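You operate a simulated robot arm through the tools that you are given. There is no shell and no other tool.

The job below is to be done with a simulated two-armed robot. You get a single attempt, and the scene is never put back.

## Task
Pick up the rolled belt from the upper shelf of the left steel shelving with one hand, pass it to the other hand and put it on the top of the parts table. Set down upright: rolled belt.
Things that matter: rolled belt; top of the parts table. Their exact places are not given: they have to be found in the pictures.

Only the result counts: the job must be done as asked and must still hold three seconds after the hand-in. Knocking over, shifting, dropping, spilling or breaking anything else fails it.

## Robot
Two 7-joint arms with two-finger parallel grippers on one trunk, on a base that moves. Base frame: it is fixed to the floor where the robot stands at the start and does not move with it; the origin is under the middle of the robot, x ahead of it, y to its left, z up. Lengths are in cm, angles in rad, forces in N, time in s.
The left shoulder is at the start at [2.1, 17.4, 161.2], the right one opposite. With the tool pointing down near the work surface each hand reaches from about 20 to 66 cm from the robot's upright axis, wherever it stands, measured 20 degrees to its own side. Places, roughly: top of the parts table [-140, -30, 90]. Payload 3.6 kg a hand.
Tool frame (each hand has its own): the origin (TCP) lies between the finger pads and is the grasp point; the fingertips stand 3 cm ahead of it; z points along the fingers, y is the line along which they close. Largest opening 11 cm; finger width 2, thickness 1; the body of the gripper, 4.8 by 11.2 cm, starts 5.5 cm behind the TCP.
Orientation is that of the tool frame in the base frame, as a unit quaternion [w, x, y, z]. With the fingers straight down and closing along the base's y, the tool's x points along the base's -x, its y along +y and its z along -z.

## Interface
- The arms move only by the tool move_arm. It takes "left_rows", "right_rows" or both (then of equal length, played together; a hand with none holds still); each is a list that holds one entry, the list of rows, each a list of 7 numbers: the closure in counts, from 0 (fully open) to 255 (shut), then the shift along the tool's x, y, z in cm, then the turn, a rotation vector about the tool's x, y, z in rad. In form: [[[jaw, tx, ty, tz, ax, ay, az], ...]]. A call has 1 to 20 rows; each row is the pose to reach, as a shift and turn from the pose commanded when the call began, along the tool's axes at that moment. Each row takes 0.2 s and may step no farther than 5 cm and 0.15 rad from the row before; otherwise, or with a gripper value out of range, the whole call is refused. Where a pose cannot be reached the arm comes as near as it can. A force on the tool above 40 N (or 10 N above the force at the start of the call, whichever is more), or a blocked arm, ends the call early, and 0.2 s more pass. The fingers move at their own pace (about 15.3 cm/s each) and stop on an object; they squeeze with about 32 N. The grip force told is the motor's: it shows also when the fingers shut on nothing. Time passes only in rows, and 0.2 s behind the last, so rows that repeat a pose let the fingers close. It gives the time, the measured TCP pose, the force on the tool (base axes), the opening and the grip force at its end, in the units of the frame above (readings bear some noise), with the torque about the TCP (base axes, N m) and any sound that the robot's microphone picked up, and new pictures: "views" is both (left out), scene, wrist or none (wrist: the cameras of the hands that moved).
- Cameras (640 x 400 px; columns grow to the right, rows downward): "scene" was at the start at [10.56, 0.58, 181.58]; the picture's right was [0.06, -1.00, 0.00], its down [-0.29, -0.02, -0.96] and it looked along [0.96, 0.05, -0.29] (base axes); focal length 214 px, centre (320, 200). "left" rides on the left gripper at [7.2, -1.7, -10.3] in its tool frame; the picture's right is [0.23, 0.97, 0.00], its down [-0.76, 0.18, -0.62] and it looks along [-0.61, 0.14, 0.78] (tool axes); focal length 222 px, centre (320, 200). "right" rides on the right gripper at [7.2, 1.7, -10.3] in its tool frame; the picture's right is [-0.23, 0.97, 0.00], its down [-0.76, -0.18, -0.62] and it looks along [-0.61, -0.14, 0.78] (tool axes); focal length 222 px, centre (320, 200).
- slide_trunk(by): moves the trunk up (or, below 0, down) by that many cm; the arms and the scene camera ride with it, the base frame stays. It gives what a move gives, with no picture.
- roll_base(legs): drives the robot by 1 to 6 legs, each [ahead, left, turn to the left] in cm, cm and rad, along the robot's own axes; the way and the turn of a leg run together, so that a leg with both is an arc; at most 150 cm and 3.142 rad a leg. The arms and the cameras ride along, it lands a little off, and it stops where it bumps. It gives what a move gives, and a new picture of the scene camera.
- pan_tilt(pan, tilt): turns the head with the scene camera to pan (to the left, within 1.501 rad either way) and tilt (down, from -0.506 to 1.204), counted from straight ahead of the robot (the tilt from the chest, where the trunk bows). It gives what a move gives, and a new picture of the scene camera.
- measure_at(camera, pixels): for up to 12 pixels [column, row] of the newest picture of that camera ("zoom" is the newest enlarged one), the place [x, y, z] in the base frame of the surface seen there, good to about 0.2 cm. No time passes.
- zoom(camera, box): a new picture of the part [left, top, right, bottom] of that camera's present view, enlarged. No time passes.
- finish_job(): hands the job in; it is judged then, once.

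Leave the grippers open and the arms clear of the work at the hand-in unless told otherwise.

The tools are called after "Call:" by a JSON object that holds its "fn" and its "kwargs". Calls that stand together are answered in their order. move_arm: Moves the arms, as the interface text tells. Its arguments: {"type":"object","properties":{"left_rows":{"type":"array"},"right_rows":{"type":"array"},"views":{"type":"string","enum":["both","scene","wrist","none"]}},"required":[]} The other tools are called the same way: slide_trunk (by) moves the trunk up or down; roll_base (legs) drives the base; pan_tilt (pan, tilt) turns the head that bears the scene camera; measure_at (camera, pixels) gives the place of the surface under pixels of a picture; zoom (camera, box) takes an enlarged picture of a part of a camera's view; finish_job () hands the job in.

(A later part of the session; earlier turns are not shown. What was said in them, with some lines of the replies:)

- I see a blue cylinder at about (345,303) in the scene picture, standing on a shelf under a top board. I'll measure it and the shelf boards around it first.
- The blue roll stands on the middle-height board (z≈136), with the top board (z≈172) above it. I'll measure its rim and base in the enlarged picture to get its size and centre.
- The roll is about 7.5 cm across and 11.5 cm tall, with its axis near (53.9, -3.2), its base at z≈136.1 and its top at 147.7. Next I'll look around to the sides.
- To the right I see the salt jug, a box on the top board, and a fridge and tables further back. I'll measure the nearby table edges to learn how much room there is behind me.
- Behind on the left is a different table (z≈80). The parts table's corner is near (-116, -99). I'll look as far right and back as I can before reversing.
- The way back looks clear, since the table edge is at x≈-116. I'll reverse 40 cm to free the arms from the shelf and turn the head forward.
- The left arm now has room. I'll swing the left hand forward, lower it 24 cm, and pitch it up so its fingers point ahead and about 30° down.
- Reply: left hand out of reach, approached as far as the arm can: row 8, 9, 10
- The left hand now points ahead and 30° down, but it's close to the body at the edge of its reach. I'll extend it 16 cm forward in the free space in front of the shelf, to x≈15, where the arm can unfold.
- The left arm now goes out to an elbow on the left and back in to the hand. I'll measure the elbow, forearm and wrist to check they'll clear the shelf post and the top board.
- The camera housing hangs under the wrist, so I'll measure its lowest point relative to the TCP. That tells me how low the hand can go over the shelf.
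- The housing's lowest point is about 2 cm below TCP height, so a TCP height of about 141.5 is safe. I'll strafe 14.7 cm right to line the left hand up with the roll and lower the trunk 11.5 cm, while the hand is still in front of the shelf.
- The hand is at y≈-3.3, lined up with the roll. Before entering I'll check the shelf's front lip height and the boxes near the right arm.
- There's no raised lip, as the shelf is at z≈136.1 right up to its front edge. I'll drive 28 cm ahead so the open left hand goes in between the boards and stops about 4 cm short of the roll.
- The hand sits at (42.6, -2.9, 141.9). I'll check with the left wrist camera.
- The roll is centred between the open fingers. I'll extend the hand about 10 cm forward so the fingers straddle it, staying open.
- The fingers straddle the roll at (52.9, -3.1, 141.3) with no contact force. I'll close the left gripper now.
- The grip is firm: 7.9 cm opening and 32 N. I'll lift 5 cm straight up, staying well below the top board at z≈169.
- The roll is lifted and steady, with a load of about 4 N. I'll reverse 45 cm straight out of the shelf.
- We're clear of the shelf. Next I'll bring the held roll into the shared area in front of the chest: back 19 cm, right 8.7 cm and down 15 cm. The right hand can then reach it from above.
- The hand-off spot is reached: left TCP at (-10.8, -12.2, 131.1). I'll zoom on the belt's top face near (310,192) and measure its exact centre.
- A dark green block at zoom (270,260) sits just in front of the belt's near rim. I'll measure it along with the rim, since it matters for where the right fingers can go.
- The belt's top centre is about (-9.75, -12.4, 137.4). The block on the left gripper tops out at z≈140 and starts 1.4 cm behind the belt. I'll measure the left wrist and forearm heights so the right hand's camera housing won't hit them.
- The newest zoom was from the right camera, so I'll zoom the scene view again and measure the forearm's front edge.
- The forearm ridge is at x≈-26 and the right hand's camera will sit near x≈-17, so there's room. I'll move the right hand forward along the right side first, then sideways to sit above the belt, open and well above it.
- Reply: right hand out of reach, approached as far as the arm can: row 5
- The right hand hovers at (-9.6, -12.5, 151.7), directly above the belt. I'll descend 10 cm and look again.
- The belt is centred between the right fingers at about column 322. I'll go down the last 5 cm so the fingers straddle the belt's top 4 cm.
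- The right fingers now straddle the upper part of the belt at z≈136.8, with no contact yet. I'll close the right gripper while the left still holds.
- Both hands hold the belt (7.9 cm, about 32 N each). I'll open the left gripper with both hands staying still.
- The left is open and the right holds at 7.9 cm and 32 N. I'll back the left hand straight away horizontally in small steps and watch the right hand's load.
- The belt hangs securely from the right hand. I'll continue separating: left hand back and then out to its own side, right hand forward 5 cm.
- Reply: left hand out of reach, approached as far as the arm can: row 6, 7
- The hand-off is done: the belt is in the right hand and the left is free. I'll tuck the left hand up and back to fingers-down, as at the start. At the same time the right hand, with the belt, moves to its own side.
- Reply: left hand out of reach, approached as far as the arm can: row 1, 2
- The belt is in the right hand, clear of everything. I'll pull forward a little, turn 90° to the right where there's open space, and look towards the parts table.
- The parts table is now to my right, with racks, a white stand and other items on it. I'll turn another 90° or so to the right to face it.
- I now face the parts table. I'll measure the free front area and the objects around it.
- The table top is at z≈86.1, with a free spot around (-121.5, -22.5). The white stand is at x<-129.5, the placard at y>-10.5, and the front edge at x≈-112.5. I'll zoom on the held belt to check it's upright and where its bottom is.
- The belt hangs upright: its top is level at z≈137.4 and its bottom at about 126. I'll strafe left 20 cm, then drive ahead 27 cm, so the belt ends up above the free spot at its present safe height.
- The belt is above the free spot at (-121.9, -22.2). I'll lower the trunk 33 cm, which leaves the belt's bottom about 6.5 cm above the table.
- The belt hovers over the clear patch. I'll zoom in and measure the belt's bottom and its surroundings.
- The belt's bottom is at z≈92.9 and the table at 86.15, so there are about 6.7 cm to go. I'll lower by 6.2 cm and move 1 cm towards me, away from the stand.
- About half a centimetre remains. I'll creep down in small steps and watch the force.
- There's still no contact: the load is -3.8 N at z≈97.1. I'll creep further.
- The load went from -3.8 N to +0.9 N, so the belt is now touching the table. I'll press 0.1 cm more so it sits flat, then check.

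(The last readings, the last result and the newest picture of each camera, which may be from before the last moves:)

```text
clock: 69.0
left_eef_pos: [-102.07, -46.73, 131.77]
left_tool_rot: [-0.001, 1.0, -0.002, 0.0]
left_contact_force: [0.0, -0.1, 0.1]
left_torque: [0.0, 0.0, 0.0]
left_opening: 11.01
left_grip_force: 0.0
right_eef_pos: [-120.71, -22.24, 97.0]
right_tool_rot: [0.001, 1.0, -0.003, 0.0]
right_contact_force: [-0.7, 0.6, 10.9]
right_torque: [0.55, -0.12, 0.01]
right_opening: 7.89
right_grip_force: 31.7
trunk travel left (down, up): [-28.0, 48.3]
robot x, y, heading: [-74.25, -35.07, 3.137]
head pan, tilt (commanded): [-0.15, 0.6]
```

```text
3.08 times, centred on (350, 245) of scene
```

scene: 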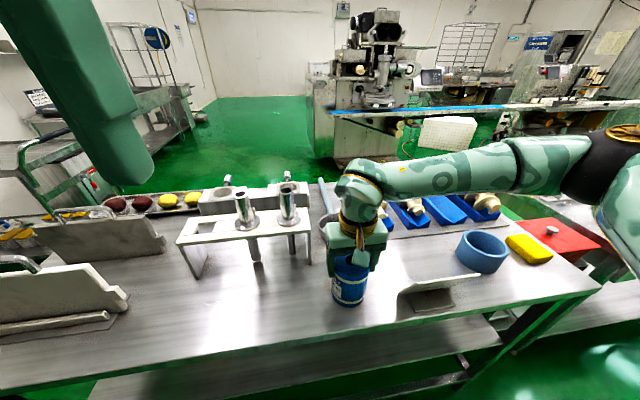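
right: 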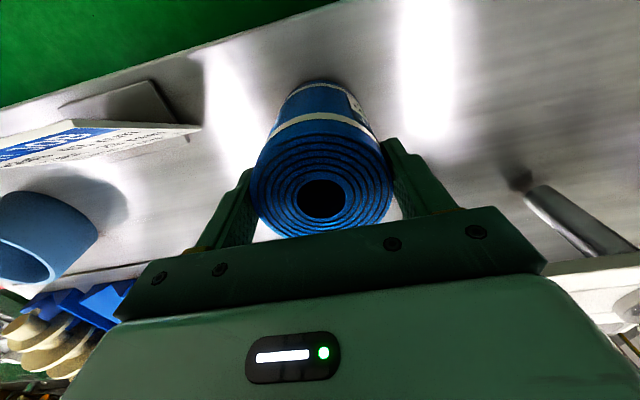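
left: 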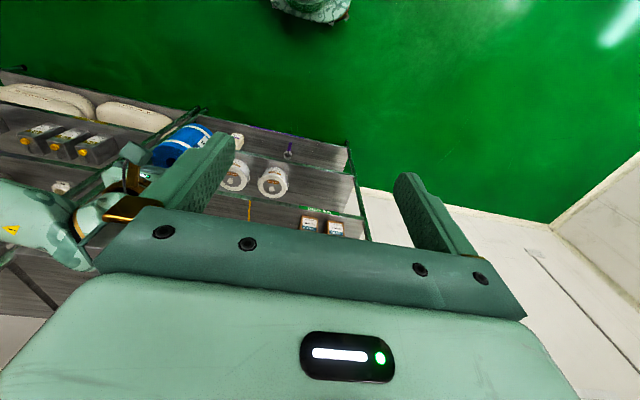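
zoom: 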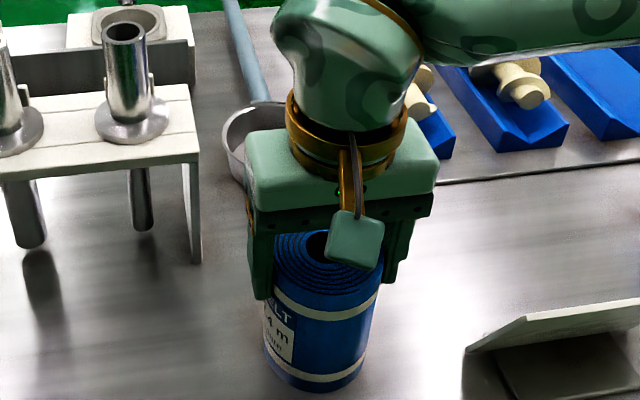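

The belt is firmly on the table. I'll ease the press off by 0.1 cm and then open the right fingers gradually.

Call:
{"fn": "move_arm", "kwargs": {"right_rows": [[[255, 0, 0, -0.08, 0, 0, 0], [70, 0, 0, -0.08, 0, 0, 0], [60, 0, 0, -0.08, 0, 0, 0], [40, 0, 0, -0.08, 0, 0, 0], [20, 0, 0, -0.08, 0, 0, 0], [0, 0, 0, -0.08, 0, 0, 0], [0, 0, 0, -0.08, 0, 0, 0]]]}}

Call:
{"fn": "zoom", "kwargs": {"camera": "scene", "box": [270, 180, 430, 310]}}

```text
clock: 70.6
left_eef_pos: [-102.01, -46.8, 131.87]
left_tool_rot: [-0.002, 1.0, -0.002, 0.001]
left_contact_force: [0.6, -0.2, 0.1]
left_torque: [0.01, -0.01, 0.02]
left_opening: 11.0
left_grip_force: 0.0
right_eef_pos: [-120.71, -22.2, 96.8]
right_tool_rot: [0.001, 1.0, -0.004, 0.001]
right_contact_force: [-0.2, 1.0, -0.4]
right_torque: [0.0, -0.01, -0.01]
right_opening: 11.01
right_grip_force: 0.0
trunk travel left (down, up): [-28.0, 48.3]
robot x, y, heading: [-74.85, -35.22, 3.139]
head pan, tilt (commanded): [-0.15, 0.6]
```

scene: 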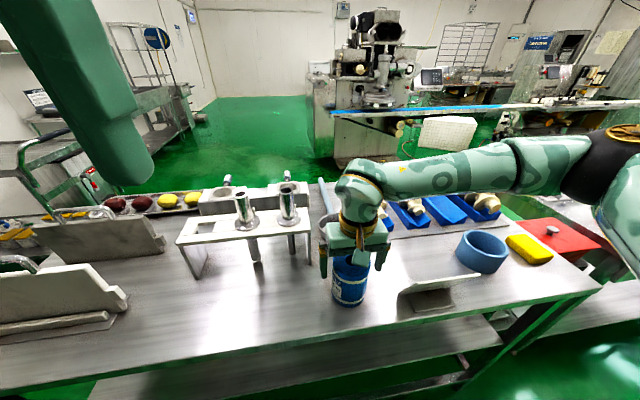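
right: 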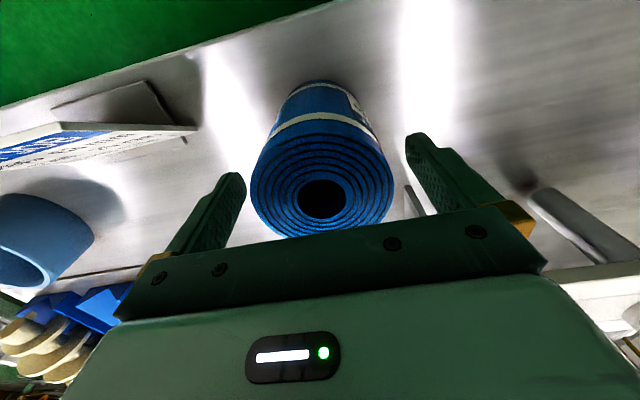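

```text
3.08 times, centred on (350, 245) of scene
```

zoom: 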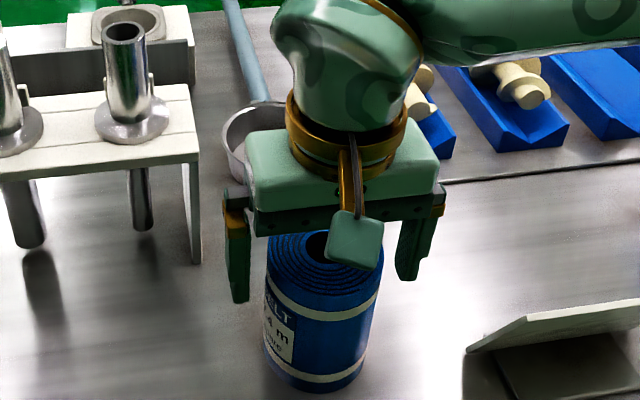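

The belt stands free with the fingers fully open. I'll raise the right hand straight up 15 cm.

Call:
{"fn": "move_arm", "kwargs": {"right_rows": [[[0, 0, 0, -1.5, 0, 0, 0], [0, 0, 0, -3.5, 0, 0, 0], [0, 0, 0, -6.5, 0, 0, 0], [0, 0, 0, -9.5, 0, 0, 0], [0, 0, 0, -12.5, 0, 0, 0], [0, 0, 0, -15, 0, 0, 0]]]}}

Call:
{"fn": "zoom", "kwargs": {"camera": "scene", "box": [270, 180, 430, 310]}}

```text
clock: 72.0
left_eef_pos: [-102.1, -46.82, 131.85]
left_tool_rot: [-0.002, 1.0, -0.002, 0.0]
left_contact_force: [0.2, -0.6, 0.1]
left_torque: [-0.03, -0.03, -0.03]
left_opening: 10.99
left_grip_force: 0.0
right_eef_pos: [-120.64, -22.32, 112.03]
right_tool_rot: [0.001, 1.0, -0.002, 0.001]
right_contact_force: [-0.9, -0.7, -0.2]
right_torque: [0.01, 0.06, 0.01]
right_opening: 11.02
right_grip_force: 0.0
trunk travel left (down, up): [-28.0, 48.3]
robot x, y, heading: [-74.66, -35.34, 3.132]
head pan, tilt (commanded): [-0.15, 0.6]
```

scene: 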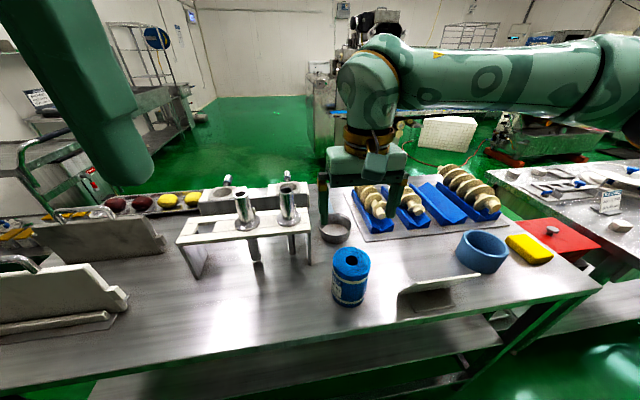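
right: 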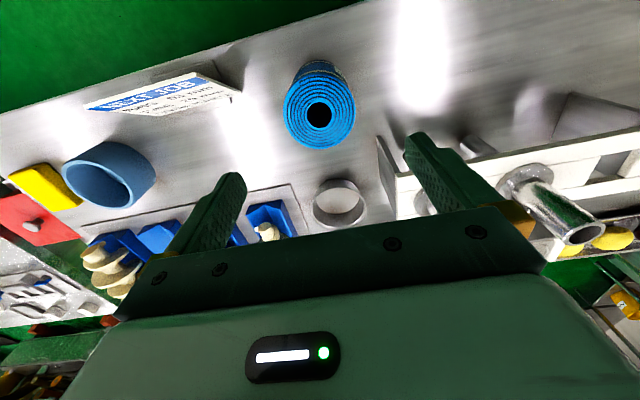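

```text
3.08 times, centred on (350, 245) of scene
```

zoom: 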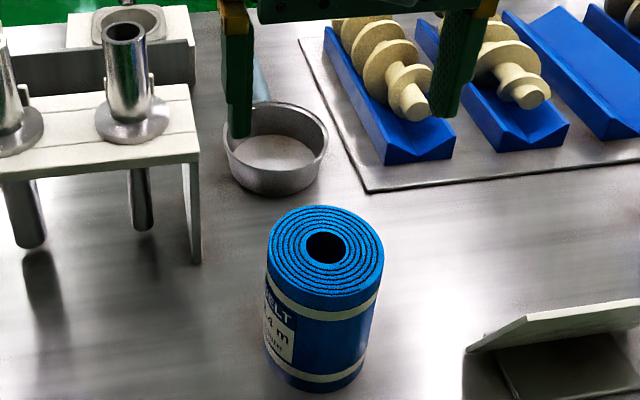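

The belt stands upright by itself. I'll check its top is level, then raise the trunk 15 cm to clear everything.

Call:
{"fn": "measure_at", "kwargs": {"camera": "zoom", "pixels": [[274, 245], [376, 248], [325, 210], [325, 290], [310, 385], [330, 395]]}}

Call:
{"fn": "slide_trunk", "kwargs": {"by": 15}}

```text
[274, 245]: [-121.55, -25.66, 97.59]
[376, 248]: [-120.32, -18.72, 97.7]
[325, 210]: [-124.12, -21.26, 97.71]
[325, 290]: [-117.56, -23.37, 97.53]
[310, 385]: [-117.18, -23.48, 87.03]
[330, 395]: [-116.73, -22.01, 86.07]
```

```text
clock: 73.8
left_eef_pos: [-102.21, -46.62, 146.79]
left_tool_rot: [-0.002, 1.0, -0.002, 0.001]
left_contact_force: [0.2, -0.4, 1.0]
left_torque: [0.04, -0.04, 0.01]
left_opening: 11.02
left_grip_force: 0.0
right_eef_pos: [-120.78, -22.08, 126.79]
right_tool_rot: [0.001, 1.0, -0.004, 0.001]
right_contact_force: [-0.6, -0.4, -0.3]
right_torque: [0.03, -0.01, -0.02]
right_opening: 10.97
right_grip_force: 0.1
trunk travel left (down, up): [-43.0, 33.3]
robot x, y, heading: [-75.17, -35.17, 3.134]
head pan, tilt (commanded): [-0.15, 0.6]
```

The belt's top is level at z≈97.6, so it stands square on the table. I'll reverse 25 cm so the arms are clear of the work, and take a final look.

Call:
{"fn": "roll_base", "kwargs": {"legs": [[-25, 0, 0]]}}

Call:
{"fn": "zoom", "kwargs": {"camera": "scene", "box": [160, 180, 520, 330]}}

```text
clock: 75.6
left_eef_pos: [-77.37, -46.81, 146.88]
left_tool_rot: [-0.001, 1.0, -0.002, 0.0]
left_contact_force: [-0.5, -0.3, 0.5]
left_torque: [-0.01, 0.03, -0.02]
left_opening: 11.0
left_grip_force: 0.1
right_eef_pos: [-95.82, -22.25, 126.9]
right_tool_rot: [0.001, 1.0, -0.004, 0.0]
right_contact_force: [0.1, -0.5, -0.4]
right_torque: [0.03, 0.01, -0.01]
right_opening: 11.02
right_grip_force: 0.1
trunk travel left (down, up): [-43.0, 33.3]
robot x, y, heading: [-49.77, -35.4, 3.134]
head pan, tilt (commanded): [-0.15, 0.6]
```

scene: 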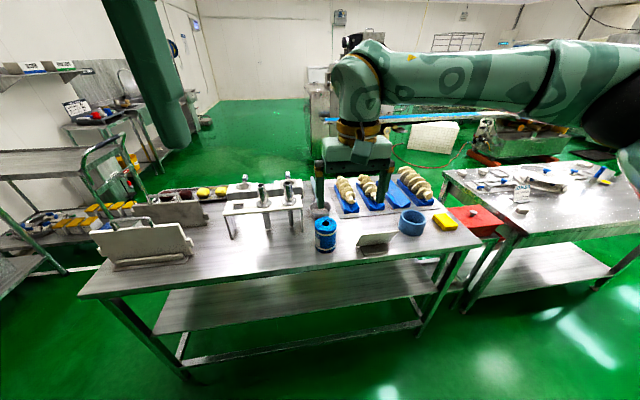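

```text
1.78 times, centred on (340, 255) of scene
```

zoom: 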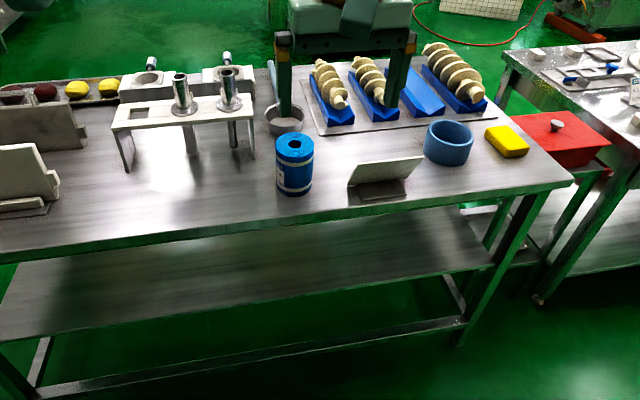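

The belt stands upright on the parts table and nothing around it has moved. Both grippers are open and the arms are clear, so I'm handing the job in.

Call:
{"fn": "finish_job", "kwargs": {}}

```text
The job is handed in.
```

The rolled belt is now standing upright on the top of the parts table, in the clear patch near the front edge at about (-121, -22). I've handed the job in.

- **Pick-up:** the left hand took the belt from the shelf at z≈136, reaching in at an angle under the top board.
- **Hand-off:** the right hand gripped the upper part from above, with both hands holding it for a moment before the left let go.
- **Placing:** after release, the belt's top measured level, to within 0.2 cm. It was still upright in the last picture, after I had backed away.

The pictures show nothing else moved on the parts table. I saw no disturbance on the shelving, but I did not go back to inspect it after the pick-up. Both grippers are open and the arms are clear of the work.
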